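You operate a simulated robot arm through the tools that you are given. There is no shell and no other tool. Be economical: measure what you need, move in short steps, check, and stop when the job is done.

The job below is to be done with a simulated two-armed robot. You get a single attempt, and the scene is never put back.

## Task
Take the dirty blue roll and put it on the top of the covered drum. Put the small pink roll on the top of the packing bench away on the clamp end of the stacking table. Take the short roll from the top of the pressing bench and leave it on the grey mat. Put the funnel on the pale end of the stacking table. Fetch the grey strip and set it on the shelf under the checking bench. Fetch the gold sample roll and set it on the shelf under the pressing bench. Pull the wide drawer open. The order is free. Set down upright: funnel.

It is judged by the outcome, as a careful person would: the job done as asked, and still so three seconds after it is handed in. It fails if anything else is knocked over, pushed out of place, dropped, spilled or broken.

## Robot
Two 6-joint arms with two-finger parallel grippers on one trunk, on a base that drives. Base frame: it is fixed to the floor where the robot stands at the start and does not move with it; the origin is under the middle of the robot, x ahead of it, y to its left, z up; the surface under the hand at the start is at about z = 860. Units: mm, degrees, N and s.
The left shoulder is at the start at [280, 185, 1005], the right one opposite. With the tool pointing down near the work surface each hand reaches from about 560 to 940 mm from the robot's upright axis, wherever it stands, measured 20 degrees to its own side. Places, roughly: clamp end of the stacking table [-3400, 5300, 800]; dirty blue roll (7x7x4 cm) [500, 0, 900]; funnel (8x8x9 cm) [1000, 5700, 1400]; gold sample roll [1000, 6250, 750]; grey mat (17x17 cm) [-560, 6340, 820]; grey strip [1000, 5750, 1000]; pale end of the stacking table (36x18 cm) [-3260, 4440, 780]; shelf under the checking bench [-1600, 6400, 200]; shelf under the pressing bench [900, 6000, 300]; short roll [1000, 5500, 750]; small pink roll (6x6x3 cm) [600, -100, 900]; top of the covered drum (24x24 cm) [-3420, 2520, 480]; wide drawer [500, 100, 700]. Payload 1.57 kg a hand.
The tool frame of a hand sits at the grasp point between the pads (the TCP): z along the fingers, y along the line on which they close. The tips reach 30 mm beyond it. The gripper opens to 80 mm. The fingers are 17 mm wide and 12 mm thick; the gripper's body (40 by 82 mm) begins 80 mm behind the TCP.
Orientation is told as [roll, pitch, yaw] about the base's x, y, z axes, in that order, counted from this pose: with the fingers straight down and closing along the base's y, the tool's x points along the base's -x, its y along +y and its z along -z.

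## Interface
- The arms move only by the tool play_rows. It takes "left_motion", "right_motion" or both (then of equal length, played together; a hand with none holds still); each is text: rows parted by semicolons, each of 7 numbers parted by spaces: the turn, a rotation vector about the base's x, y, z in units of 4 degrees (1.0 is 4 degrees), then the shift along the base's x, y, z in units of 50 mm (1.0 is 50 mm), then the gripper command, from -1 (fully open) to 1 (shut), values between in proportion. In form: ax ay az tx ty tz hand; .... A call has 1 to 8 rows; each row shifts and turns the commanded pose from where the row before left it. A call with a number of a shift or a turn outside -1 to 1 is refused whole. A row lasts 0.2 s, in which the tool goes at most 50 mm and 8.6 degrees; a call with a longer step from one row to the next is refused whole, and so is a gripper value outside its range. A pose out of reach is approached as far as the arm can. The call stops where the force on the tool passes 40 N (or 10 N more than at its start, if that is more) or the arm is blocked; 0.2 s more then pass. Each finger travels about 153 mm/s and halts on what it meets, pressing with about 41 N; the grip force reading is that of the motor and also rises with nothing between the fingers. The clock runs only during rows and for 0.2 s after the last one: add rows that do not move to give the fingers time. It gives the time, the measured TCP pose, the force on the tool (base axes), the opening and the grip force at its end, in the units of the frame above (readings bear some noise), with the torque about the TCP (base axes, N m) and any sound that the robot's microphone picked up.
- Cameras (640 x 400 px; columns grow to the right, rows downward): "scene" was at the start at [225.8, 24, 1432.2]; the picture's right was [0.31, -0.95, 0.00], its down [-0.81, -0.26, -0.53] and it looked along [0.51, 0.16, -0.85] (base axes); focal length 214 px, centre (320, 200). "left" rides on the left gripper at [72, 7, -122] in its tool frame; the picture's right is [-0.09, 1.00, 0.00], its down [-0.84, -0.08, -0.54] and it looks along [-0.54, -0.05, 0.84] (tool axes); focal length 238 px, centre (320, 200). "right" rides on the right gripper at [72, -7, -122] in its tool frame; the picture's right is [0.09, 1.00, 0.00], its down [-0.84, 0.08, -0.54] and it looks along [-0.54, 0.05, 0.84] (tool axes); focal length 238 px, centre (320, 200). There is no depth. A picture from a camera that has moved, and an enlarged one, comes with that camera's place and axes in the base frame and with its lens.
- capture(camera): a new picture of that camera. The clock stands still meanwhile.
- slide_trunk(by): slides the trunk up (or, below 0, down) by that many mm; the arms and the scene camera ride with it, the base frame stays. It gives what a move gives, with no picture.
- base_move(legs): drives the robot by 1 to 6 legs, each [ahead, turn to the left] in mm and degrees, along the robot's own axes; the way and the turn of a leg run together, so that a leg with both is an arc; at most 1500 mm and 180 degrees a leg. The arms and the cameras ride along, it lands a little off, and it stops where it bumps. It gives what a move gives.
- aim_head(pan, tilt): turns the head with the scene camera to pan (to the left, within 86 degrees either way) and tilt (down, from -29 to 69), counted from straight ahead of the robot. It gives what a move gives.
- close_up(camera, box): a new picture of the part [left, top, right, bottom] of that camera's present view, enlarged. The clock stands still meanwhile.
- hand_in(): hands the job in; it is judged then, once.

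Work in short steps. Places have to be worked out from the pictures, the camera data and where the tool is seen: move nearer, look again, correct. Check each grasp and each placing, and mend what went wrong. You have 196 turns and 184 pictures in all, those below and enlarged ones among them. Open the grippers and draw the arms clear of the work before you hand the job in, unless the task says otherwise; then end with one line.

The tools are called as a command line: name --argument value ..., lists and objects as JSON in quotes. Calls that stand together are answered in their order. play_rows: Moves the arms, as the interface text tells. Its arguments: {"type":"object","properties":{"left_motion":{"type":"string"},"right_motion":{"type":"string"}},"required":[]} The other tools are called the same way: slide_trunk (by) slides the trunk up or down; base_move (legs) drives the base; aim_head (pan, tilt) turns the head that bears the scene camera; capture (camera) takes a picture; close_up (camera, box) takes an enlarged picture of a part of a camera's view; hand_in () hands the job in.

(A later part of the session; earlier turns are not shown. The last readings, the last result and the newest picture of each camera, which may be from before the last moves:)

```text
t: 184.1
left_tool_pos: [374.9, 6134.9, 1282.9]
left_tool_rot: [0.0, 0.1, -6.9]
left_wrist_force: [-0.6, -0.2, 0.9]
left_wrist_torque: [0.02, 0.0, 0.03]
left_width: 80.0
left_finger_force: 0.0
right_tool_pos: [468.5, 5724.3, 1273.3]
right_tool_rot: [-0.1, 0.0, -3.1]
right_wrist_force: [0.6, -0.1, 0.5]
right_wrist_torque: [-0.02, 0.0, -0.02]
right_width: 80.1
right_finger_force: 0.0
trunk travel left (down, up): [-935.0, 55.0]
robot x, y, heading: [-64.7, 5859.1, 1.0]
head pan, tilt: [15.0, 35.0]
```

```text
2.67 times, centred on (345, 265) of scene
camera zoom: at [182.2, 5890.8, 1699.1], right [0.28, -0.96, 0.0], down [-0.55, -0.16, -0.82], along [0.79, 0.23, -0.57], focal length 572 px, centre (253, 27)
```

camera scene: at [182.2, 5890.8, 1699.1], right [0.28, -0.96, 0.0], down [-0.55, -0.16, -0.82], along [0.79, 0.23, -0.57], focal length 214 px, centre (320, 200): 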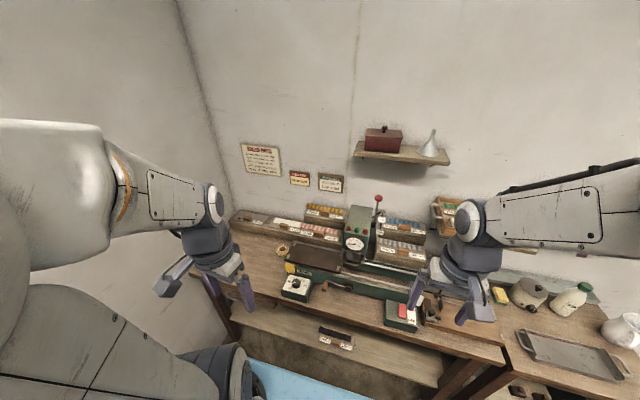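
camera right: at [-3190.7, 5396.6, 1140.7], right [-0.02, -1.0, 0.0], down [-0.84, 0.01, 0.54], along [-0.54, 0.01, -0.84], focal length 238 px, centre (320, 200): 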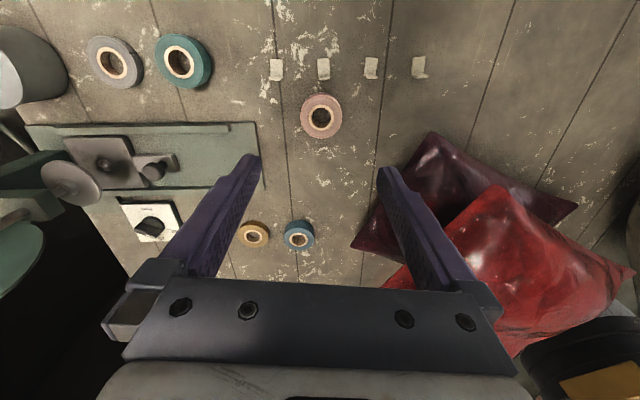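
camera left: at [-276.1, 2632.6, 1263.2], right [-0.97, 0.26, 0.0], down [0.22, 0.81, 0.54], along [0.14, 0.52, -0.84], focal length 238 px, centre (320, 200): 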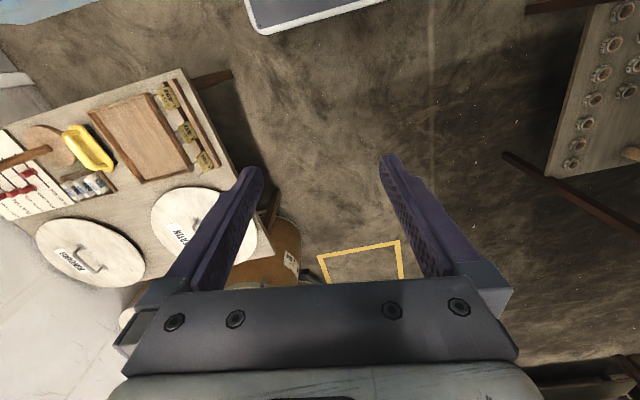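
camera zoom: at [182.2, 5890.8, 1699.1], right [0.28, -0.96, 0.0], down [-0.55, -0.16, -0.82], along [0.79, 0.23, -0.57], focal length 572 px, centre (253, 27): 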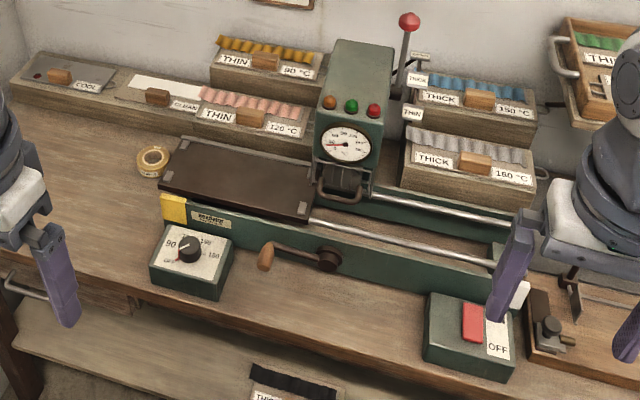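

Gold sample roll is around (925, 6330) on the bench; grey strip's wooden block around (961, 5709). Move the robot to about (190, 6050) facing the bench.

base_move --legs '[[0, 35], [320, 0], [0, -36]]'

slide_trunk --by -150

aim_head --pan 10 --tilt 45

capture --camera "scene"

capture --camera "left"

```text
t: 189.6
left_tool_pos: [632.7, 6313.5, 1282.7]
left_tool_rot: [0.1, 0.0, -7.9]
left_wrist_force: [0.2, -0.6, -0.2]
left_wrist_torque: [0.0, -0.04, 0.01]
left_width: 80.2
left_finger_force: 0.0
right_tool_pos: [720.5, 5899.7, 1272.9]
right_tool_rot: [0.0, 0.1, -4.0]
right_wrist_force: [0.2, -0.6, -0.3]
right_wrist_torque: [-0.03, 0.0, -0.01]
right_width: 80.0
right_finger_force: 0.1
trunk travel left (down, up): [-935.0, 55.0]
robot x, y, heading: [192.2, 6046.7, -0.0]
head pan, tilt: [15.0, 35.0]
```

```text
t: 191.3
left_tool_pos: [632.9, 6313.9, 1133.7]
left_tool_rot: [-0.1, 0.0, -7.8]
left_wrist_force: [1.0, 0.5, 0.1]
left_wrist_torque: [0.03, 0.0, 0.02]
left_width: 80.4
left_finger_force: 0.1
right_tool_pos: [719.9, 5899.7, 1122.6]
right_tool_rot: [-0.1, 0.0, -4.0]
right_wrist_force: [0.0, 0.4, -1.0]
right_wrist_torque: [0.0, -0.03, -0.01]
right_width: 80.0
right_finger_force: 0.1
trunk travel left (down, up): [-785.0, 205.0]
robot x, y, heading: [190.3, 6046.3, -0.0]
head pan, tilt: [15.0, 35.0]
```

```text
t: 192.1
left_tool_pos: [634.1, 6314.5, 1132.5]
left_tool_rot: [0.0, 0.1, -7.8]
left_wrist_force: [-0.2, 0.4, -0.2]
left_wrist_torque: [0.01, -0.01, 0.03]
left_width: 80.1
left_finger_force: 0.1
right_tool_pos: [718.8, 5900.1, 1122.1]
right_tool_rot: [0.0, 0.0, -4.0]
right_wrist_force: [0.3, -0.5, -0.8]
right_wrist_torque: [-0.01, 0.01, -0.02]
right_width: 80.2
right_finger_force: 0.1
trunk travel left (down, up): [-785.0, 205.0]
robot x, y, heading: [189.9, 6045.7, -0.3]
head pan, tilt: [10.0, 45.0]
```

```text
128 pictures are left
camera scene: at [431.3, 6063.1, 1534.3], right [0.17, -0.98, 0.0], down [-0.7, -0.12, -0.71], along [0.7, 0.12, -0.71], focal length 214 px, centre (320, 200)
```

scene: 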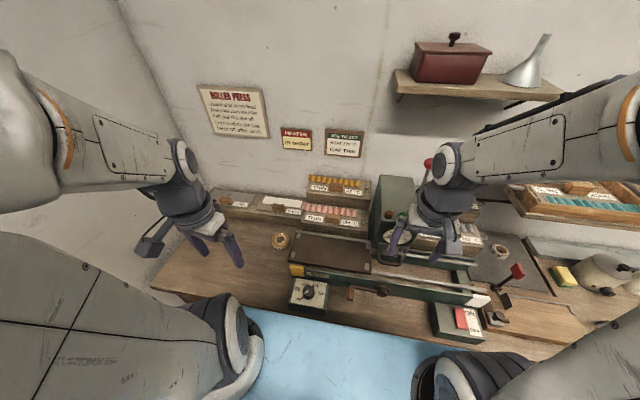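

```text
127 pictures are left
camera left: at [562.9, 6329.7, 1255.7], right [0.23, 0.97, 0.0], down [0.82, -0.19, 0.54], along [0.53, -0.12, -0.84], focal length 238 px, centre (320, 200)
```

left: 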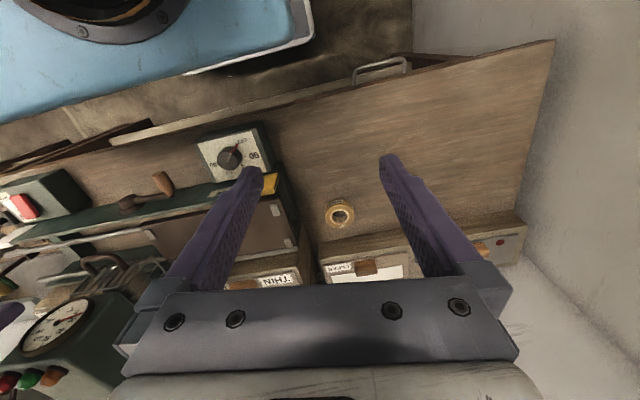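

Two views agree: gold roll at about (888, 6303), top z ≈ 813. I tilt the left tool 40° forward (so that the same tilt can reach under the bench later) while moving to a pre-grasp point.

play_rows --left_motion "0 0 1 0.29 -0.02 -0.38 -1;0 0 0.95 0.29 -0.02 -0.38 -1;0 -1 0 0.29 -0.02 -0.38 -1;0 -1 0 0.29 -0.02 -0.38 -1;0 -1 0 0.29 -0.02 -0.38 -1;0 -1 0 0.29 -0.02 -0.38 -1;0 -1 0 0.29 -0.02 -0.38 -1;0 -1 0 0.29 -0.02 -0.38 -1"

play_rows --left_motion "0 -1 0 0.29 -0.02 -0.38 -1;0 -1 0 0.29 -0.02 -0.38 -1;0 -1 0 0.29 -0.02 -0.38 -1;0 -1 0 0.29 -0.02 -0.2 -1;0 0 0 0 0 0 -1"

capture --camera "left"

```text
t: 193.9
left_tool_pos: [779.5, 6316.9, 1012.7]
left_tool_rot: [-1.5, -20.8, -0.1]
left_wrist_force: [0.5, -1.9, -0.5]
left_wrist_torque: [0.02, 0.0, -0.03]
left_width: 79.9
left_finger_force: 0.0
left hand out of reach, approached as far as the arm can: row 3, 4, 5, 6, 7, 8
right_tool_pos: [719.5, 5900.1, 1124.3]
right_tool_rot: [0.0, 0.0, -4.0]
right_wrist_force: [0.2, 0.0, 0.6]
right_wrist_torque: [-0.03, -0.01, 0.0]
right_width: 80.0
right_finger_force: 0.0
trunk travel left (down, up): [-785.0, 205.0]
robot x, y, heading: [192.3, 6046.3, -0.0]
head pan, tilt: [10.0, 45.0]
```

```text
t: 195.1
left_tool_pos: [860.3, 6327.8, 973.5]
left_tool_rot: [-2.5, -36.8, 0.6]
left_wrist_force: [0.7, 0.2, -0.2]
left_wrist_torque: [0.02, -0.05, 0.01]
left_width: 80.0
left_finger_force: 0.1
left hand out of reach, approached as far as the arm can: row 2, 3, 4
right_tool_pos: [718.9, 5900.7, 1122.9]
right_tool_rot: [0.1, 0.0, -3.9]
right_wrist_force: [0.2, 0.2, 0.0]
right_wrist_torque: [-0.01, 0.03, 0.0]
right_width: 80.0
right_finger_force: 0.1
trunk travel left (down, up): [-785.0, 205.0]
robot x, y, heading: [196.1, 6047.4, -0.0]
head pan, tilt: [10.0, 45.0]
```

```text
126 pictures are left
camera left: at [730.3, 6337.0, 1029.1], right [0.09, 1.0, 0.02], down [0.35, -0.05, 0.94], along [0.93, -0.08, -0.35], focal length 238 px, centre (320, 200)
```

left: 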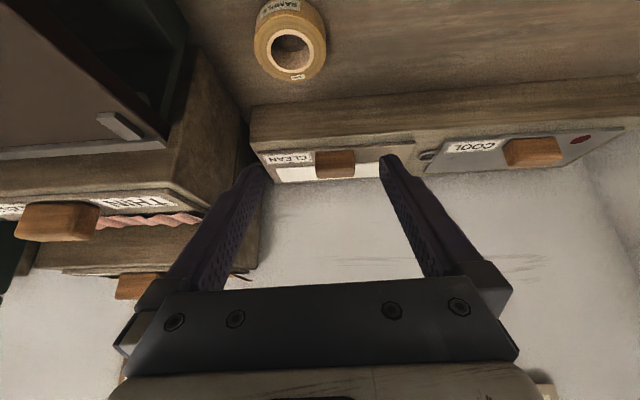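

The arm is folded too tightly with the tilt; back the base off 180 mm, then go to the pre-grasp point.

base_move --legs '[[-180, 0]]'

play_rows --left_motion "0.5 -0.8 0 0.6 -0.12 -0.35 -1;0 0 0 0.6 -0.12 -0.35 -1;0 0 0 0.6 -0.12 -0.35 -1;0 0 0 0.5 -0.12 -0.3 -1;0 0 0 0 0 0 -1"

capture --camera "left"

```text
t: 196.6
left_tool_pos: [682.0, 6328.5, 973.7]
left_tool_rot: [-2.4, -36.6, 0.6]
left_wrist_force: [-0.3, -0.4, 0.3]
left_wrist_torque: [-0.01, 0.02, -0.01]
left_width: 79.8
left_finger_force: 0.1
right_tool_pos: [542.2, 5902.6, 1122.7]
right_tool_rot: [-0.1, 0.0, -4.0]
right_wrist_force: [0.6, -0.3, 0.3]
right_wrist_torque: [0.01, 0.01, 0.01]
right_width: 79.9
right_finger_force: 0.1
trunk travel left (down, up): [-785.0, 205.0]
robot x, y, heading: [9.0, 6048.2, 0.2]
head pan, tilt: [10.0, 45.0]
```

```text
t: 197.8
left_tool_pos: [815.4, 6314.3, 921.4]
left_tool_rot: [0.2, -39.9, -1.0]
left_wrist_force: [-0.1, -0.5, 0.5]
left_wrist_torque: [0.01, -0.02, 0.01]
left_width: 80.1
left_finger_force: 0.1
left hand out of reach, approached as far as the arm can: row 1, 2
right_tool_pos: [542.1, 5901.9, 1124.1]
right_tool_rot: [-0.1, 0.0, -3.9]
right_wrist_force: [-0.4, 1.3, 0.2]
right_wrist_torque: [-0.02, 0.03, 0.0]
right_width: 79.9
right_finger_force: 0.0
trunk travel left (down, up): [-785.0, 205.0]
robot x, y, heading: [11.5, 6042.0, 0.5]
head pan, tilt: [10.0, 45.0]
```

```text
125 pictures are left
camera left: at [680.7, 6322.8, 969.2], right [0.09, 0.99, 0.06], down [0.29, -0.08, 0.95], along [0.95, -0.06, -0.3], focal length 238 px, centre (320, 200)
```

left: 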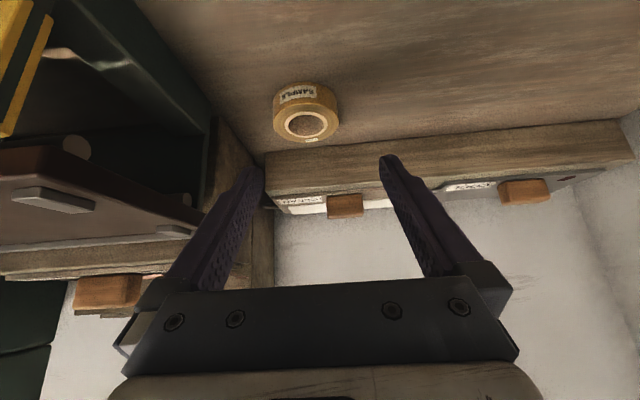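

Roll at about (893, 6300). Advance to just short of the grasp and look.

play_rows --left_motion "0 0 0.25 0.3 -0.07 -0.42 -1;0 0 0 0.3 -0.07 -0.42 -1;0 0 0 0.3 -0.07 -0.42 -1;0 0 0 0.3 -0.07 -0.42 -1;0 0 0 0 0 0 -1"

capture --camera "left"

```text
t: 199.0
left_tool_pos: [871.2, 6302.3, 840.5]
left_tool_rot: [0.0, -39.9, -0.3]
left_wrist_force: [-0.7, 0.0, -0.1]
left_wrist_torque: [-0.01, 0.02, 0.03]
left_width: 80.2
left_finger_force: 0.2
right_tool_pos: [541.3, 5901.1, 1122.7]
right_tool_rot: [0.0, 0.0, -3.9]
right_wrist_force: [0.3, -0.6, -0.2]
right_wrist_torque: [0.0, 0.04, 0.01]
right_width: 79.7
right_finger_force: 0.0
trunk travel left (down, up): [-785.0, 205.0]
robot x, y, heading: [14.7, 6043.7, 0.2]
head pan, tilt: [10.0, 45.0]
```

```text
124 pictures are left
camera left: at [737.4, 6309.2, 887.8], right [0.08, 1.0, 0.06], down [0.29, -0.08, 0.95], along [0.95, -0.05, -0.3], focal length 238 px, centre (320, 200)
```

left: 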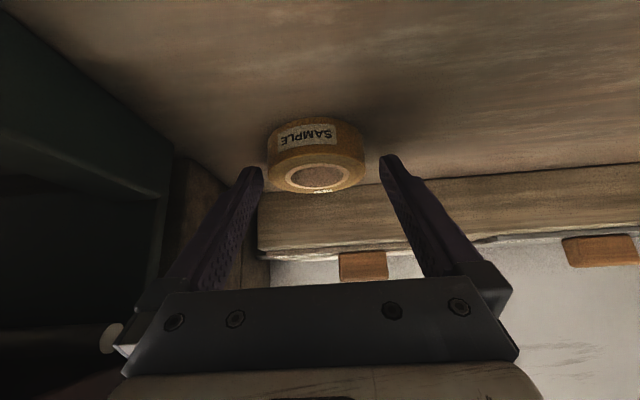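

Lower the last 16 mm and close on the roll.

play_rows --left_motion "0 0 0 0.1 -0.02 -0.16 -1;0 0 0 0 0 -0.16 -1;0 0 0 0 0 0 -1;0 0 0 0 0 0 1;0 0 0 0 0 0 1;0 0 0 0 0 0 1"

capture --camera "left"

```text
t: 199.7
left_tool_pos: [876.4, 6301.2, 828.2]
left_tool_rot: [0.1, -40.3, -0.6]
left_wrist_force: [-20.4, -2.5, 24.3]
left_wrist_torque: [-1.07, 0.29, -0.95]
left_width: 79.8
left_finger_force: 0.1
right_tool_pos: [540.1, 5901.9, 1124.5]
right_tool_rot: [0.0, -0.1, -3.8]
right_wrist_force: [0.9, -1.0, -0.3]
right_wrist_torque: [-0.02, -0.01, 0.01]
right_width: 80.1
right_finger_force: 0.0
trunk travel left (down, up): [-785.0, 205.0]
robot x, y, heading: [13.5, 6043.3, 0.0]
head pan, tilt: [10.0, 45.0]
stopped in row 3 (left hand): the force on the tool passed its limit at 41 N (the readings are from after the stop); the commanded pose is now the measured one
```

```text
123 pictures are left
camera left: at [742.6, 6309.5, 875.5], right [0.08, 0.99, 0.06], down [0.29, -0.08, 0.95], along [0.95, -0.06, -0.29], focal length 238 px, centre (320, 200)
```

left: 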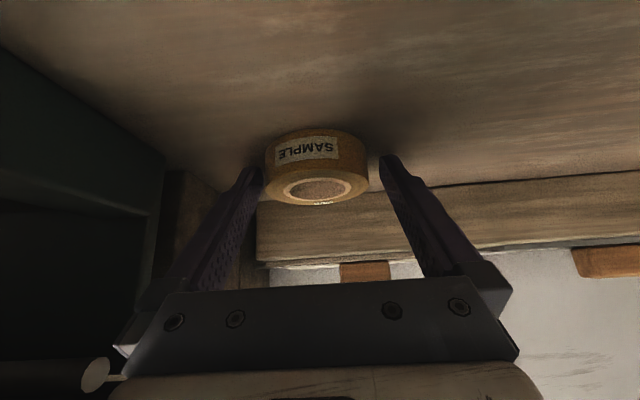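

Tips touched the bench (z ≈ 799). Lift 2 mm and close.

play_rows --left_motion "0 0 0 0 0 0.06 -1;0 0 0 0 0 0 1;0 0 0 0 0 0 1;0 0 0 0 0 0 1;0 0 0 0 0 0 1"

capture --camera "left"

```text
t: 200.9
left_tool_pos: [878.7, 6303.1, 828.9]
left_tool_rot: [0.1, -40.0, -0.4]
left_wrist_force: [-0.9, 0.3, 0.5]
left_wrist_torque: [0.0, 0.03, -0.02]
left_width: 64.2
left_finger_force: 41.1
right_tool_pos: [540.8, 5901.4, 1124.9]
right_tool_rot: [0.0, 0.0, -3.8]
right_wrist_force: [-0.1, 0.4, 0.2]
right_wrist_torque: [0.07, -0.01, 0.0]
right_width: 80.1
right_finger_force: 0.1
trunk travel left (down, up): [-785.0, 205.0]
robot x, y, heading: [14.9, 6046.6, 0.3]
head pan, tilt: [10.0, 45.0]
```

```text
122 pictures are left
camera left: at [743.6, 6309.6, 876.1], right [0.08, 1.0, 0.06], down [0.29, -0.08, 0.95], along [0.95, -0.06, -0.3], focal length 238 px, centre (320, 200)
```

left: 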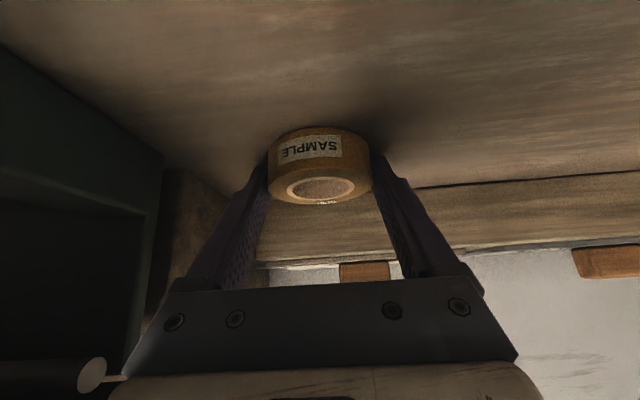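

Gripped (64 mm). Lift and pull back clear of the bench.

play_rows --left_motion "0 0 0 0 0 0.5 1;0 0 0 0 0 0.8 1;0 0 0 -0.3 0 0.8 1;0 0 0 -0.6 0 0.7 1;0 0 0 -0.8 0 0.3 1;0 0 0 -0.8 0 0.2 1;0 0 0 -0.8 0 0 1;0 0 0 -0.8 0 0 1"

aim_head --pan 0 --tilt 50

capture --camera "scene"

```text
t: 202.7
left_tool_pos: [681.8, 6317.7, 1014.7]
left_tool_rot: [-0.8, -39.9, -0.2]
left_wrist_force: [-0.4, -0.9, 0.9]
left_wrist_torque: [0.01, 0.01, 0.0]
left_width: 64.2
left_finger_force: 40.7
left hand out of reach, approached as far as the arm can: row 7, 8
right_tool_pos: [541.7, 5902.3, 1124.3]
right_tool_rot: [0.0, -0.1, -3.9]
right_wrist_force: [0.0, 0.5, -0.6]
right_wrist_torque: [-0.01, 0.01, 0.02]
right_width: 79.9
right_finger_force: 0.0
trunk travel left (down, up): [-785.0, 205.0]
robot x, y, heading: [10.4, 6044.2, -0.2]
head pan, tilt: [10.0, 45.0]
```

```text
t: 203.4
left_tool_pos: [682.1, 6319.2, 1014.5]
left_tool_rot: [-0.7, -39.8, 0.0]
left_wrist_force: [-0.7, 0.0, -0.3]
left_wrist_torque: [0.01, -0.02, -0.02]
left_width: 64.3
left_finger_force: 41.4
right_tool_pos: [542.2, 5901.3, 1123.7]
right_tool_rot: [0.1, 0.0, -3.8]
right_wrist_force: [-0.4, -0.3, -0.7]
right_wrist_torque: [0.04, 0.02, -0.01]
right_width: 80.0
right_finger_force: 0.0
trunk travel left (down, up): [-785.0, 205.0]
robot x, y, heading: [10.3, 6045.7, 0.3]
head pan, tilt: [0.0, 50.0]
```

```text
121 pictures are left
camera scene: at [250.0, 6049.7, 1527.3], right [0.0, -1.0, 0.0], down [-0.77, 0.0, -0.64], along [0.64, 0.0, -0.77], focal length 214 px, centre (320, 200)
```

scene: 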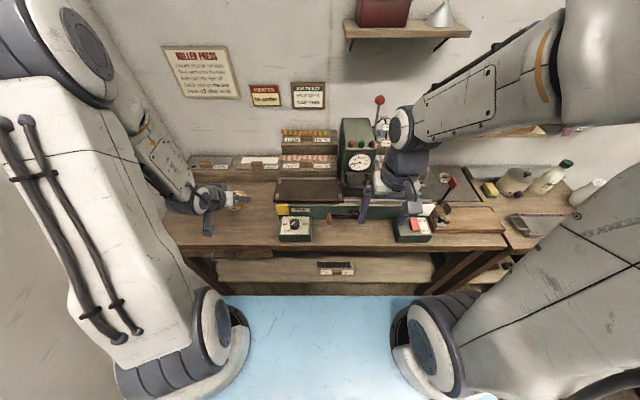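

Gold roll held. Back off, lower the trunk ~500 mm, then reach under the bench to the shelf at about (765, 6150, 300), clear of the black swatch.

base_move --legs '[[-260, 0]]'

slide_trunk --by -400

slide_trunk --by -110

aim_head --pan 5 --tilt 35

capture --camera "scene"

capture --camera "left"

```text
t: 204.9
left_tool_pos: [542.4, 6301.7, 1015.5]
left_tool_rot: [-0.7, -39.9, -0.9]
left_wrist_force: [0.1, -0.5, -0.5]
left_wrist_torque: [0.03, 0.03, 0.03]
left_width: 64.3
left_finger_force: 41.1
right_tool_pos: [397.0, 5889.0, 1123.1]
right_tool_rot: [0.0, -0.1, -4.7]
right_wrist_force: [-0.1, 0.0, 0.8]
right_wrist_torque: [-0.03, 0.01, -0.01]
right_width: 79.7
right_finger_force: 0.1
trunk travel left (down, up): [-785.0, 205.0]
robot x, y, heading: [-128.4, 6037.8, -0.5]
head pan, tilt: [0.0, 50.0]
stopped in leg 1: the robot was blocked; the commanded pose is now the measured one
```

```text
t: 208.7
left_tool_pos: [544.2, 6302.7, 615.7]
left_tool_rot: [-0.7, -39.9, -1.0]
left_wrist_force: [-0.7, 0.1, 0.9]
left_wrist_torque: [-0.03, 0.0, 0.0]
left_width: 64.4
left_finger_force: 41.0
right_tool_pos: [397.3, 5888.5, 724.8]
right_tool_rot: [0.0, -0.1, -4.8]
right_wrist_force: [-1.1, -0.4, -0.8]
right_wrist_torque: [0.01, 0.01, 0.02]
right_width: 79.9
right_finger_force: 0.0
trunk travel left (down, up): [-385.0, 605.0]
robot x, y, heading: [-129.5, 6037.6, -0.6]
head pan, tilt: [0.0, 50.0]
```

```text
t: 210.2
left_tool_pos: [543.2, 6302.1, 503.7]
left_tool_rot: [-0.7, -39.9, -1.0]
left_wrist_force: [0.4, 0.4, -0.7]
left_wrist_torque: [-0.01, -0.02, 0.02]
left_width: 64.5
left_finger_force: 41.4
right_tool_pos: [397.4, 5889.5, 613.7]
right_tool_rot: [0.1, -0.1, -4.9]
right_wrist_force: [-0.9, -0.1, -0.4]
right_wrist_torque: [-0.02, -0.02, -0.02]
right_width: 80.1
right_finger_force: 0.0
trunk travel left (down, up): [-275.0, 715.0]
robot x, y, heading: [-131.0, 6036.6, -1.0]
head pan, tilt: [0.0, 50.0]
```

```text
t: 210.9
left_tool_pos: [543.8, 6302.5, 504.9]
left_tool_rot: [-0.7, -39.9, -1.0]
left_wrist_force: [0.3, -0.2, -0.5]
left_wrist_torque: [-0.01, 0.0, 0.0]
left_width: 64.2
left_finger_force: 41.0
right_tool_pos: [397.0, 5888.5, 614.1]
right_tool_rot: [0.0, -0.1, -4.8]
right_wrist_force: [-0.1, 0.1, -0.4]
right_wrist_torque: [0.0, 0.01, -0.01]
right_width: 79.9
right_finger_force: 0.0
trunk travel left (down, up): [-275.0, 715.0]
robot x, y, heading: [-125.0, 6036.0, -1.1]
head pan, tilt: [5.0, 35.0]
```

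```text
120 pictures are left
camera scene: at [118.7, 6045.2, 1039.0], right [0.07, -1.0, 0.0], down [-0.57, -0.04, -0.82], along [0.82, 0.06, -0.57], focal length 214 px, centre (320, 200)
```

scene: 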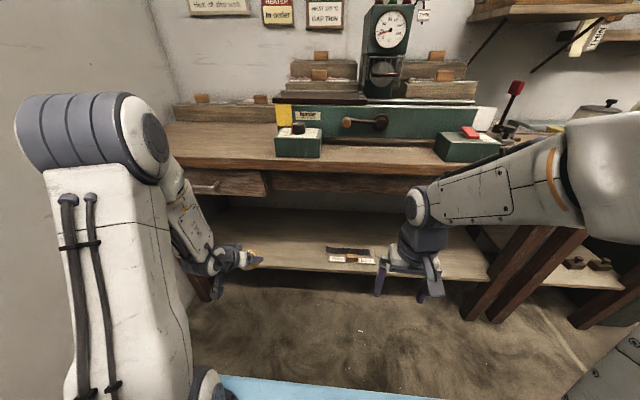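

```text
119 pictures are left
camera left: at [409.9, 6311.9, 553.0], right [0.1, 0.99, 0.05], down [0.29, -0.08, 0.95], along [0.95, -0.08, -0.3], focal length 238 px, centre (320, 200)
```

left: 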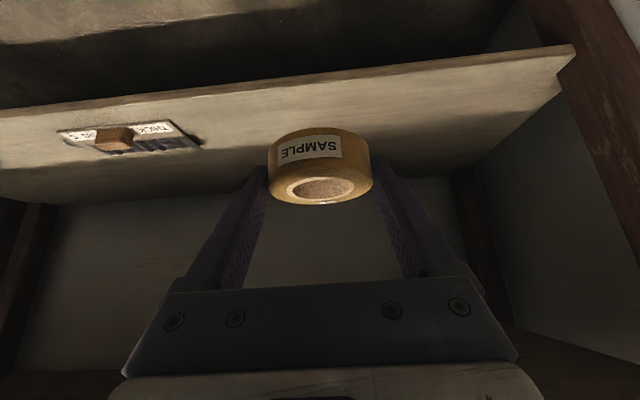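

Rear touched the bench behind; move ahead 30 mm. Then reach in over the shelf.

base_move --legs '[[30, 0]]'

play_rows --left_motion "0 0 0 0.56 -0.43 -0.4 1;0 0 0 0.56 -0.43 -0.4 1;0 0 0 0.56 -0.43 -0.4 1;0 0 0 0.56 -0.43 -0.4 1;0 0 0 0.56 -0.43 -0.4 1;0 0 0 0.56 -0.43 -0.4 1;0 0 0 0.56 -0.43 -0.3 1;0 0 0 0 0 0 1"

capture --camera "scene"

capture --camera "left"

```text
t: 211.8
left_tool_pos: [574.1, 6301.5, 504.8]
left_tool_rot: [-0.7, -39.9, -1.0]
left_wrist_force: [-0.6, -0.5, -0.1]
left_wrist_torque: [0.03, -0.02, 0.0]
left_width: 64.5
left_finger_force: 41.0
right_tool_pos: [427.7, 5888.4, 614.0]
right_tool_rot: [0.0, -0.2, -4.7]
right_wrist_force: [0.0, -0.9, 0.7]
right_wrist_torque: [-0.01, 0.01, -0.04]
right_width: 79.7
right_finger_force: 0.0
trunk travel left (down, up): [-275.0, 715.0]
robot x, y, heading: [-99.5, 6041.2, -0.9]
head pan, tilt: [5.0, 35.0]
```

```text
t: 213.6
left_tool_pos: [766.6, 6250.5, 379.6]
left_tool_rot: [-1.3, -39.6, -1.0]
left_wrist_force: [-0.1, 0.2, -0.5]
left_wrist_torque: [0.0, 0.0, -0.02]
left_width: 64.3
left_finger_force: 41.2
left hand out of reach, approached as far as the arm can: row 1, 2, 3, 4, 5, 6, 7
right_tool_pos: [427.5, 5887.7, 613.8]
right_tool_rot: [0.0, -0.1, -4.6]
right_wrist_force: [1.0, -1.1, 0.4]
right_wrist_torque: [0.02, 0.02, 0.02]
right_width: 79.9
right_finger_force: 0.1
trunk travel left (down, up): [-275.0, 715.0]
robot x, y, heading: [-98.7, 6037.7, -0.9]
head pan, tilt: [5.0, 35.0]
```

```text
118 pictures are left
camera scene: at [148.6, 6044.8, 1039.0], right [0.07, -1.0, 0.0], down [-0.57, -0.04, -0.82], along [0.82, 0.06, -0.57], focal length 214 px, centre (320, 200)
```

scene: 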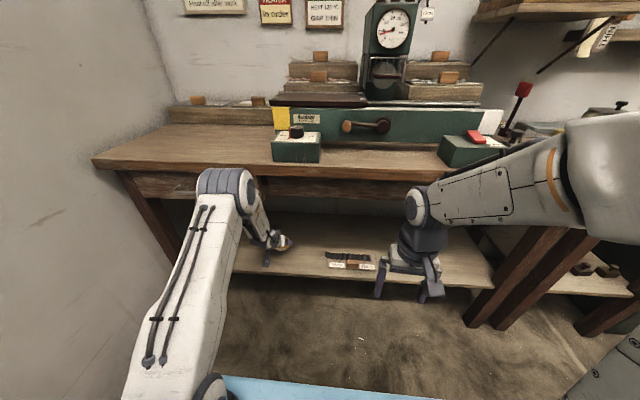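

```text
117 pictures are left
camera left: at [632.8, 6261.4, 427.9], right [0.1, 0.99, 0.04], down [0.3, -0.07, 0.95], along [0.95, -0.09, -0.3], focal length 238 px, centre (320, 200)
```

left: 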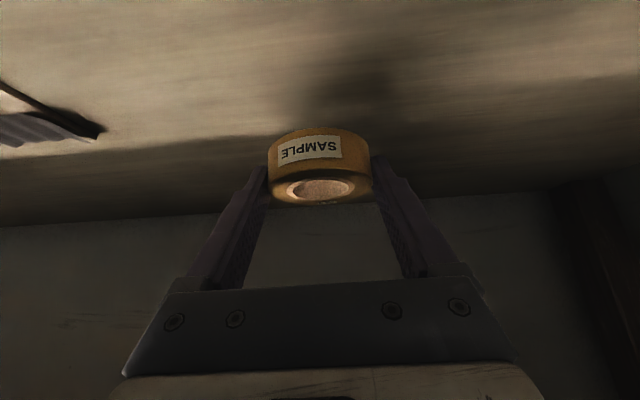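

Over the shelf, clear of the black swatch. Lower with the trunk 40 mm, then creep with the arm.

slide_trunk --by -40

play_rows --left_motion "0 0 0 0 0 -0.1 1;0 0 0 0 0 -0.1 1;0 0 0 0 0 -0.1 1;0 0 0 0 0 -0.1 1;0 0 0 0 0 -0.1 1;0 0 0 0 0 -0.1 1"

capture --camera "left"

```text
t: 214.4
left_tool_pos: [767.0, 6250.7, 340.0]
left_tool_rot: [-1.3, -39.7, -1.0]
left_wrist_force: [-0.7, 0.2, 0.5]
left_wrist_torque: [0.03, -0.01, -0.05]
left_width: 64.1
left_finger_force: 40.4
right_tool_pos: [427.2, 5887.8, 573.6]
right_tool_rot: [0.0, -0.1, -4.6]
right_wrist_force: [-0.6, -0.2, 0.8]
right_wrist_torque: [-0.02, 0.03, -0.02]
right_width: 80.0
right_finger_force: 0.1
trunk travel left (down, up): [-235.0, 755.0]
robot x, y, heading: [-103.8, 6033.8, -0.9]
head pan, tilt: [5.0, 35.0]
```

```text
t: 215.3
left_tool_pos: [767.9, 6250.9, 328.6]
left_tool_rot: [-1.4, -40.2, -1.1]
left_wrist_force: [-8.2, -1.0, 14.4]
left_wrist_torque: [0.44, 0.04, 0.25]
left_width: 64.5
left_finger_force: 40.7
right_tool_pos: [427.0, 5887.9, 574.9]
right_tool_rot: [0.1, -0.1, -4.7]
right_wrist_force: [0.2, -0.1, -0.7]
right_wrist_torque: [-0.01, -0.02, 0.0]
right_width: 80.2
right_finger_force: 0.0
trunk travel left (down, up): [-235.0, 755.0]
robot x, y, heading: [-98.6, 6041.7, -0.7]
head pan, tilt: [5.0, 35.0]
stopped in row 4 (left hand): the force on the tool passed its limit at 52 N (the readings are from after the stop); the commanded pose is now the measured one
```

```text
116 pictures are left
camera left: at [634.7, 6263.0, 375.9], right [0.11, 0.99, 0.04], down [0.29, -0.07, 0.96], along [0.95, -0.09, -0.29], focal length 238 px, centre (320, 200)
```

left: 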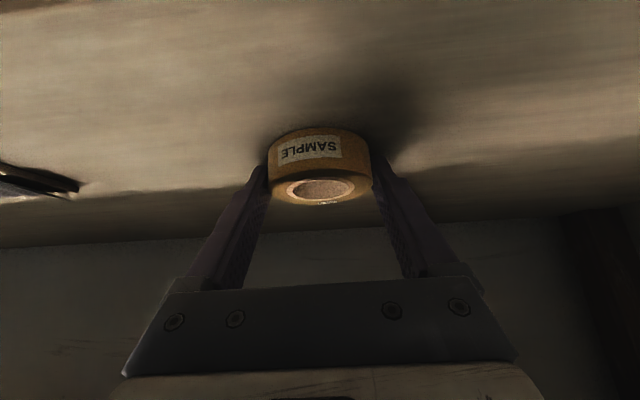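

Contact with the shelf. Open and withdraw along the tool axis.

play_rows --left_motion "0 0 0 0 0 0.03 1;0 0 0 0 0 0 -1;0 0 0 0 0 0 -1;0 0 0 0 0 0 -1;0 0 0 -0.3 0 0.36 -1;0 0 0 -0.5 0 0.4 -1;0 0 0 -0.7 0.1 0.4 -1;0 0 0 -0.7 0.1 0.3 -1"

capture --camera "left"

```text
t: 217.1
left_tool_pos: [659.4, 6266.4, 403.9]
left_tool_rot: [-2.1, -39.8, -0.8]
left_wrist_force: [-0.1, 0.4, -1.2]
left_wrist_torque: [0.0, -0.01, 0.0]
left_width: 80.0
left_finger_force: 0.0
right_tool_pos: [427.5, 5887.4, 574.1]
right_tool_rot: [0.0, -0.1, -4.7]
right_wrist_force: [-1.2, -0.1, -0.5]
right_wrist_torque: [0.01, -0.01, 0.01]
right_width: 80.1
right_finger_force: 0.1
trunk travel left (down, up): [-235.0, 755.0]
robot x, y, heading: [-98.5, 6039.0, -0.6]
head pan, tilt: [5.0, 35.0]
```

```text
115 pictures are left
camera left: at [525.2, 6278.8, 451.9], right [0.11, 0.99, 0.03], down [0.29, -0.06, 0.95], along [0.95, -0.09, -0.3], focal length 238 px, centre (320, 200)
```

left: 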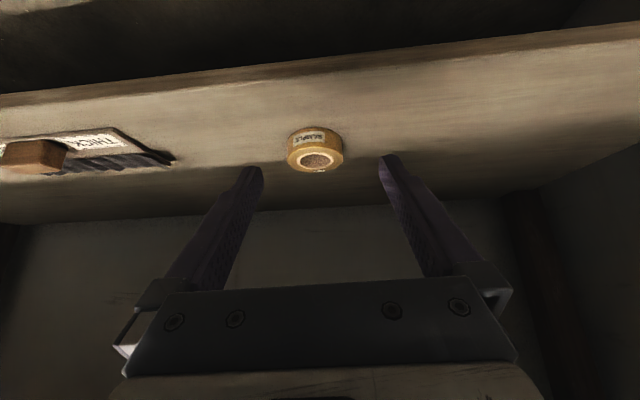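

Gold roll sits on the shelf. Draw the hand out in front of the bench and raise the trunk.

play_rows --left_motion "0 0 0 -0.6 0.15 0.5 -1;0 0 0 -0.6 0.15 0.5 -1;0 0 0 -0.6 0.15 0.5 -1;0 0 0 0 0 0 -1"

slide_trunk --by 350

slide_trunk --by 250

aim_head --pan -25 --tilt 40

capture --camera "scene"

```text
t: 218.1
left_tool_pos: [567.1, 6282.5, 474.0]
left_tool_rot: [-1.4, -40.1, -1.0]
left_wrist_force: [0.1, -0.1, 0.1]
left_wrist_torque: [0.02, 0.0, -0.01]
left_width: 79.8
left_finger_force: 0.0
right_tool_pos: [427.4, 5888.1, 574.1]
right_tool_rot: [0.0, -0.2, -4.6]
right_wrist_force: [0.6, 0.0, -0.4]
right_wrist_torque: [-0.02, 0.0, 0.01]
right_width: 79.9
right_finger_force: 0.1
trunk travel left (down, up): [-235.0, 755.0]
robot x, y, heading: [-103.3, 6036.7, -0.9]
head pan, tilt: [5.0, 35.0]
```

```text
t: 221.5
left_tool_pos: [566.6, 6281.5, 824.3]
left_tool_rot: [-1.5, -40.0, -1.0]
left_wrist_force: [-0.2, 0.6, -1.0]
left_wrist_torque: [0.02, 0.01, 0.0]
left_width: 80.0
left_finger_force: 0.1
right_tool_pos: [427.6, 5888.4, 924.2]
right_tool_rot: [0.0, -0.2, -4.7]
right_wrist_force: [0.8, 0.3, -0.6]
right_wrist_torque: [0.0, 0.0, 0.04]
right_width: 79.6
right_finger_force: 0.1
trunk travel left (down, up): [-585.0, 405.0]
robot x, y, heading: [-98.9, 6038.9, -0.7]
head pan, tilt: [5.0, 35.0]
```

```text
t: 224.1
left_tool_pos: [567.3, 6281.1, 1074.9]
left_tool_rot: [-1.5, -39.9, -1.0]
left_wrist_force: [-0.3, 0.1, -0.7]
left_wrist_torque: [0.04, -0.02, -0.01]
left_width: 80.0
left_finger_force: 0.1
right_tool_pos: [427.1, 5888.9, 1174.4]
right_tool_rot: [-0.1, -0.1, -4.7]
right_wrist_force: [0.8, 0.0, 0.4]
right_wrist_torque: [0.02, 0.04, -0.04]
right_width: 80.2
right_finger_force: 0.0
trunk travel left (down, up): [-835.0, 155.0]
robot x, y, heading: [-96.2, 6040.6, -0.5]
head pan, tilt: [5.0, 35.0]
```

```text
t: 225.0
left_tool_pos: [567.1, 6281.8, 1074.3]
left_tool_rot: [-1.6, -40.1, -1.0]
left_wrist_force: [0.5, -0.6, 0.1]
left_wrist_torque: [0.01, -0.02, 0.01]
left_width: 79.9
left_finger_force: 0.1
right_tool_pos: [427.2, 5888.6, 1173.1]
right_tool_rot: [0.0, -0.1, -4.7]
right_wrist_force: [-0.1, -0.5, 0.3]
right_wrist_torque: [-0.01, 0.0, -0.02]
right_width: 80.1
right_finger_force: 0.1
trunk travel left (down, up): [-835.0, 155.0]
robot x, y, heading: [-97.8, 6032.8, -1.0]
head pan, tilt: [-25.0, 40.0]
```

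```text
114 pictures are left
camera scene: at [137.2, 6001.4, 1591.5], right [-0.44, -0.9, 0.0], down [-0.58, 0.28, -0.77], along [0.69, -0.33, -0.64], focal length 214 px, centre (320, 200)
```

scene: 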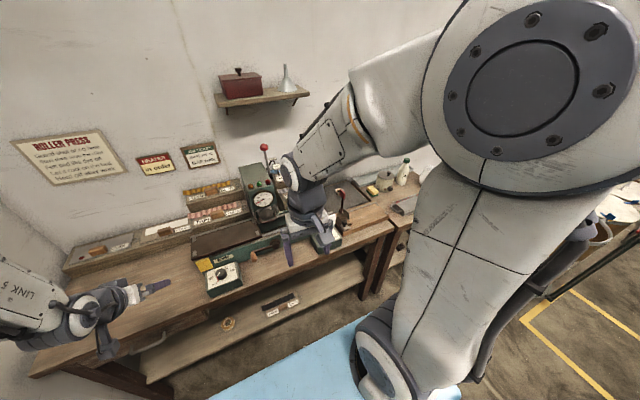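

Reset the left tool to straight down, then move to about (200, 5690) to serve the short roll, grey strip and funnel.

play_rows --left_motion "0 1 0 0 0 0.2 -1;0 1 0 0 0 0.2 -1;0 1 0 0 0 0.2 -1;0 1 0 0 0 0.2 -1;0 1 0 0 0 0.2 -1;0 1 0 0 0 0 -1;0 1 0 0 0 0 -1;0 1 0 0 0 0 -1"

play_rows --left_motion "0 1 0 0 0 0 -1;0.3 1 0.2 0 0 0 -1"

base_move --legs '[[0, -48], [450, 0], [0, 49]]'

aim_head --pan -5 --tilt 35

capture --camera "scene"

capture --camera "right"

```text
t: 226.8
left_tool_pos: [567.9, 6266.9, 1102.3]
left_tool_rot: [-6.0, -20.4, -0.9]
left_wrist_force: [0.0, 0.3, -0.5]
left_wrist_torque: [-0.02, 0.02, -0.02]
left_width: 79.9
left_finger_force: 0.0
left hand out of reach, approached as far as the arm can: row 3, 4, 5, 7
right_tool_pos: [426.6, 5887.8, 1173.7]
right_tool_rot: [0.0, -0.1, -4.6]
right_wrist_force: [-1.5, -0.9, 0.9]
right_wrist_torque: [0.01, 0.01, 0.0]
right_width: 79.9
right_finger_force: 0.1
trunk travel left (down, up): [-835.0, 155.0]
robot x, y, heading: [-100.1, 6032.8, -1.1]
head pan, tilt: [-25.0, 40.0]
```

```text
t: 227.4
left_tool_pos: [568.6, 6267.6, 1101.4]
left_tool_rot: [-4.6, -12.3, -0.3]
left_wrist_force: [-0.1, 0.3, 0.7]
left_wrist_torque: [0.0, 0.02, 0.01]
left_width: 80.1
left_finger_force: 0.0
right_tool_pos: [426.0, 5887.5, 1174.1]
right_tool_rot: [0.1, -0.1, -4.8]
right_wrist_force: [-0.3, 0.4, 0.5]
right_wrist_torque: [0.02, 0.01, 0.01]
right_width: 80.2
right_finger_force: 0.0
trunk travel left (down, up): [-835.0, 155.0]
robot x, y, heading: [-98.9, 6037.4, -0.8]
head pan, tilt: [-25.0, 40.0]
```

```text
t: 233.0
left_tool_pos: [831.7, 5455.6, 1095.8]
left_tool_rot: [-5.9, -10.1, -40.5]
left_wrist_force: [-12.9, -3.2, 0.1]
left_wrist_torque: [0.04, -0.14, 0.34]
left_width: 70.7
left_finger_force: 0.0
right_tool_pos: [493.1, 5257.0, 1172.6]
right_tool_rot: [0.1, 0.0, -44.8]
right_wrist_force: [-0.1, 0.5, 0.2]
right_wrist_torque: [-0.02, -0.02, -0.02]
right_width: 80.1
right_finger_force: 0.0
trunk travel left (down, up): [-835.0, 155.0]
robot x, y, heading: [187.7, 5708.8, -41.4]
head pan, tilt: [-25.0, 40.0]
stopped in leg 3: the force on the tool passed its limit at 47 N (the readings are from after the stop); the commanded pose is now the measured one
```

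```text
t: 233.9
left_tool_pos: [833.2, 5456.4, 1096.1]
left_tool_rot: [-5.8, -10.2, -40.3]
left_wrist_force: [-20.1, 0.9, -6.7]
left_wrist_torque: [-0.26, -0.06, 0.67]
left_width: 69.2
left_finger_force: 0.1
right_tool_pos: [493.1, 5255.7, 1173.9]
right_tool_rot: [0.0, -0.1, -44.8]
right_wrist_force: [-0.6, 0.2, 0.1]
right_wrist_torque: [0.04, -0.01, 0.0]
right_width: 80.1
right_finger_force: 0.1
trunk travel left (down, up): [-835.0, 155.0]
robot x, y, heading: [187.4, 5713.0, -41.3]
head pan, tilt: [-5.0, 35.0]
```

```text
113 pictures are left
camera scene: at [368.4, 5544.2, 1599.0], right [-0.72, -0.69, 0.0], down [-0.4, 0.41, -0.82], along [0.57, -0.59, -0.57], focal length 214 px, centre (320, 200)
```

scene: 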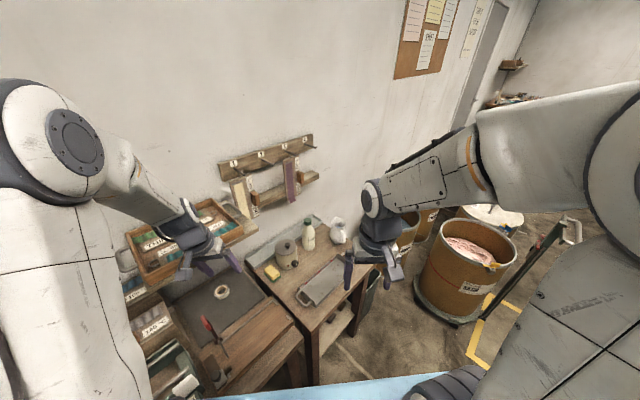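

```text
112 pictures are left
camera right: at [436.2, 5302.3, 1297.1], right [0.64, 0.77, 0.0], down [0.65, -0.53, 0.54], along [0.42, -0.35, -0.84], focal length 238 px, centre (320, 200)
```

right: 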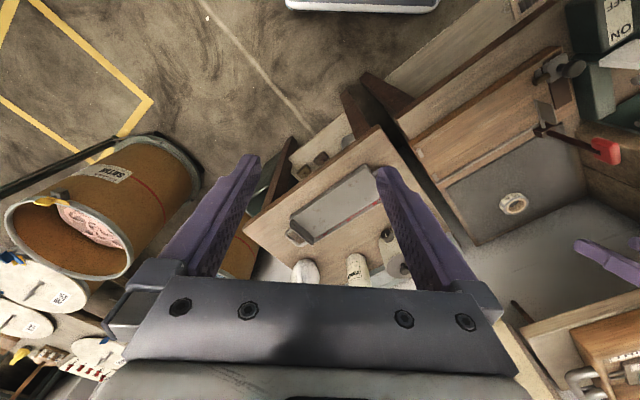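

The left hand touched the wall shelf with the tray. Turn back to release it, then inspect.

base_move --legs '[[0, -6]]'

close_up --camera "scene" --box '[60, 120, 380, 320]'

capture --camera "left"

```text
t: 234.8
left_tool_pos: [806.7, 5389.7, 1097.8]
left_tool_rot: [-5.6, -10.6, -46.3]
left_wrist_force: [0.2, 0.2, 0.2]
left_wrist_torque: [0.01, -0.01, 0.0]
left_width: 80.0
left_finger_force: 0.0
right_tool_pos: [444.2, 5226.5, 1174.1]
right_tool_rot: [-0.1, 0.0, -50.9]
right_wrist_force: [0.0, -0.2, 1.0]
right_wrist_torque: [0.0, 0.0, 0.01]
right_width: 80.2
right_finger_force: 0.0
trunk travel left (down, up): [-835.0, 155.0]
robot x, y, heading: [186.2, 5710.9, -46.9]
head pan, tilt: [-5.0, 35.0]
```

```text
2.00 times, centred on (220, 220) of scene
camera zoom: at [351.2, 5526.3, 1599.0], right [-0.79, -0.61, 0.0], down [-0.35, 0.45, -0.82], along [0.5, -0.65, -0.57], focal length 429 px, centre (520, 160)
```

zoom: 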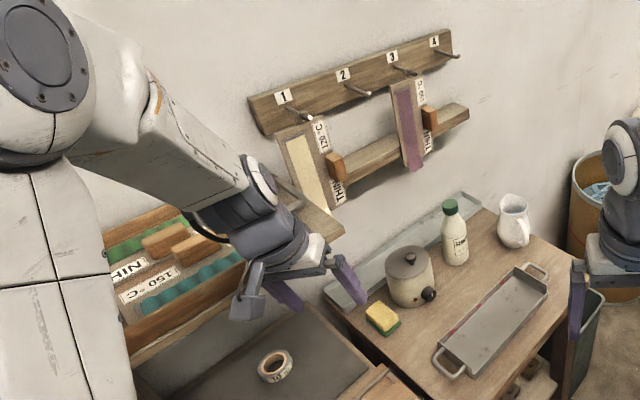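

```text
110 pictures are left
camera left: at [754.2, 5469.7, 1203.2], right [0.79, 0.61, -0.08], down [0.48, -0.54, 0.69], along [0.38, -0.59, -0.72], focal length 238 px, centre (320, 200)
```

left: 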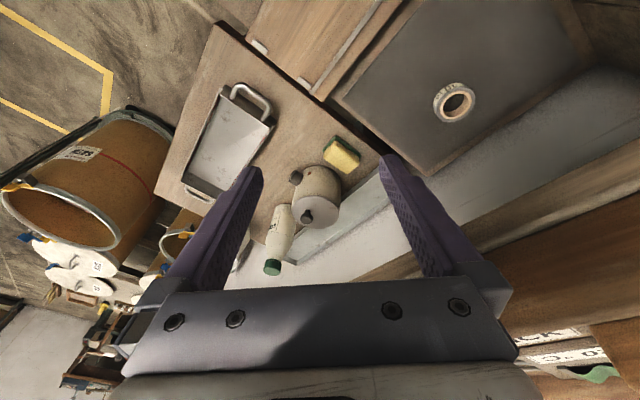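

Nothing fell. The short roll is at about (980, 5460, top ≈825), underneath that tray shelf, so it needs a tilted reach from the front with the right hand. Pull the left hand in, back off a bit and face the bench.

play_rows --left_motion "0.5 0.5 0 -0.7 0.35 0.2 -1;0.5 0.5 0 -0.7 0.35 0.2 -1;0.2 0.5 0 -0.7 0.35 0.2 -1;0 0 0 0 0 0 -1"

base_move --legs '[[-60, 0], [0, 47]]'

aim_head --pan -15 --tilt 35

capture --camera "scene"

capture --camera "right"

```text
t: 235.8
left_tool_pos: [701.9, 5442.3, 1127.2]
left_tool_rot: [-6.7, -2.9, -46.2]
left_wrist_force: [0.7, 0.5, 0.5]
left_wrist_torque: [-0.02, -0.01, 0.01]
left_width: 79.9
left_finger_force: 0.1
right_tool_pos: [445.6, 5227.7, 1174.3]
right_tool_rot: [-0.1, -0.2, -50.8]
right_wrist_force: [-0.2, 0.5, -0.5]
right_wrist_torque: [0.02, 0.02, 0.02]
right_width: 80.0
right_finger_force: 0.0
trunk travel left (down, up): [-835.0, 155.0]
robot x, y, heading: [189.1, 5710.3, -47.1]
head pan, tilt: [-5.0, 35.0]
```

```text
t: 238.9
left_tool_pos: [695.2, 5944.9, 1127.4]
left_tool_rot: [-6.7, -3.0, 0.3]
left_wrist_force: [-0.1, -0.6, -0.5]
left_wrist_torque: [0.03, 0.03, 0.0]
left_width: 80.1
left_finger_force: 0.1
right_tool_pos: [674.6, 5609.6, 1174.7]
right_tool_rot: [-0.1, -0.1, -4.2]
right_wrist_force: [0.1, -0.7, 0.5]
right_wrist_torque: [-0.03, -0.03, 0.01]
right_width: 80.1
right_finger_force: 0.0
trunk travel left (down, up): [-835.0, 155.0]
robot x, y, heading: [148.2, 5750.6, -0.5]
head pan, tilt: [-5.0, 35.0]
```

```text
t: 239.6
left_tool_pos: [694.5, 5944.5, 1127.0]
left_tool_rot: [-6.7, -2.8, 0.3]
left_wrist_force: [-0.5, 0.2, -0.1]
left_wrist_torque: [-0.02, 0.01, -0.02]
left_width: 79.9
left_finger_force: 0.1
right_tool_pos: [674.5, 5609.5, 1173.5]
right_tool_rot: [-0.1, -0.1, -4.1]
right_wrist_force: [-0.6, -0.4, 0.3]
right_wrist_torque: [-0.02, -0.02, -0.01]
right_width: 79.9
right_finger_force: 0.1
trunk travel left (down, up): [-835.0, 155.0]
robot x, y, heading: [145.8, 5754.6, -0.6]
head pan, tilt: [-15.0, 35.0]
```

```text
109 pictures are left
camera scene: at [391.4, 5732.7, 1599.0], right [-0.27, -0.96, 0.0], down [-0.55, 0.15, -0.82], along [0.79, -0.22, -0.57], focal length 214 px, centre (320, 200)
```

scene: 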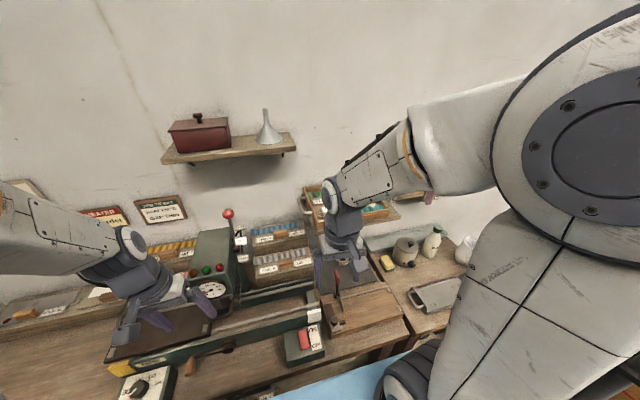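

```text
108 pictures are left
camera right: at [600.5, 5607.3, 1297.0], right [-0.02, 1.0, 0.0], down [0.84, 0.02, 0.54], along [0.54, 0.01, -0.84], focal length 238 px, centre (320, 200)
```

right: 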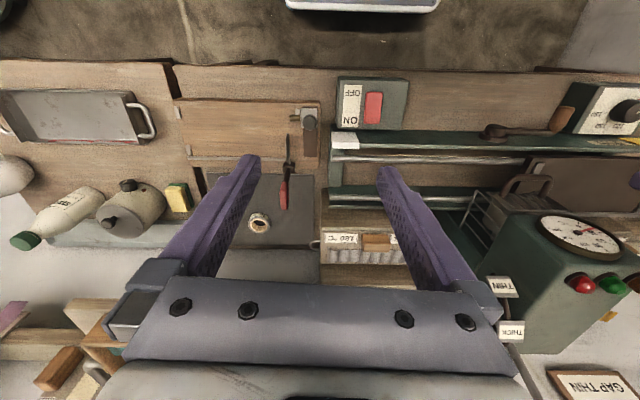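

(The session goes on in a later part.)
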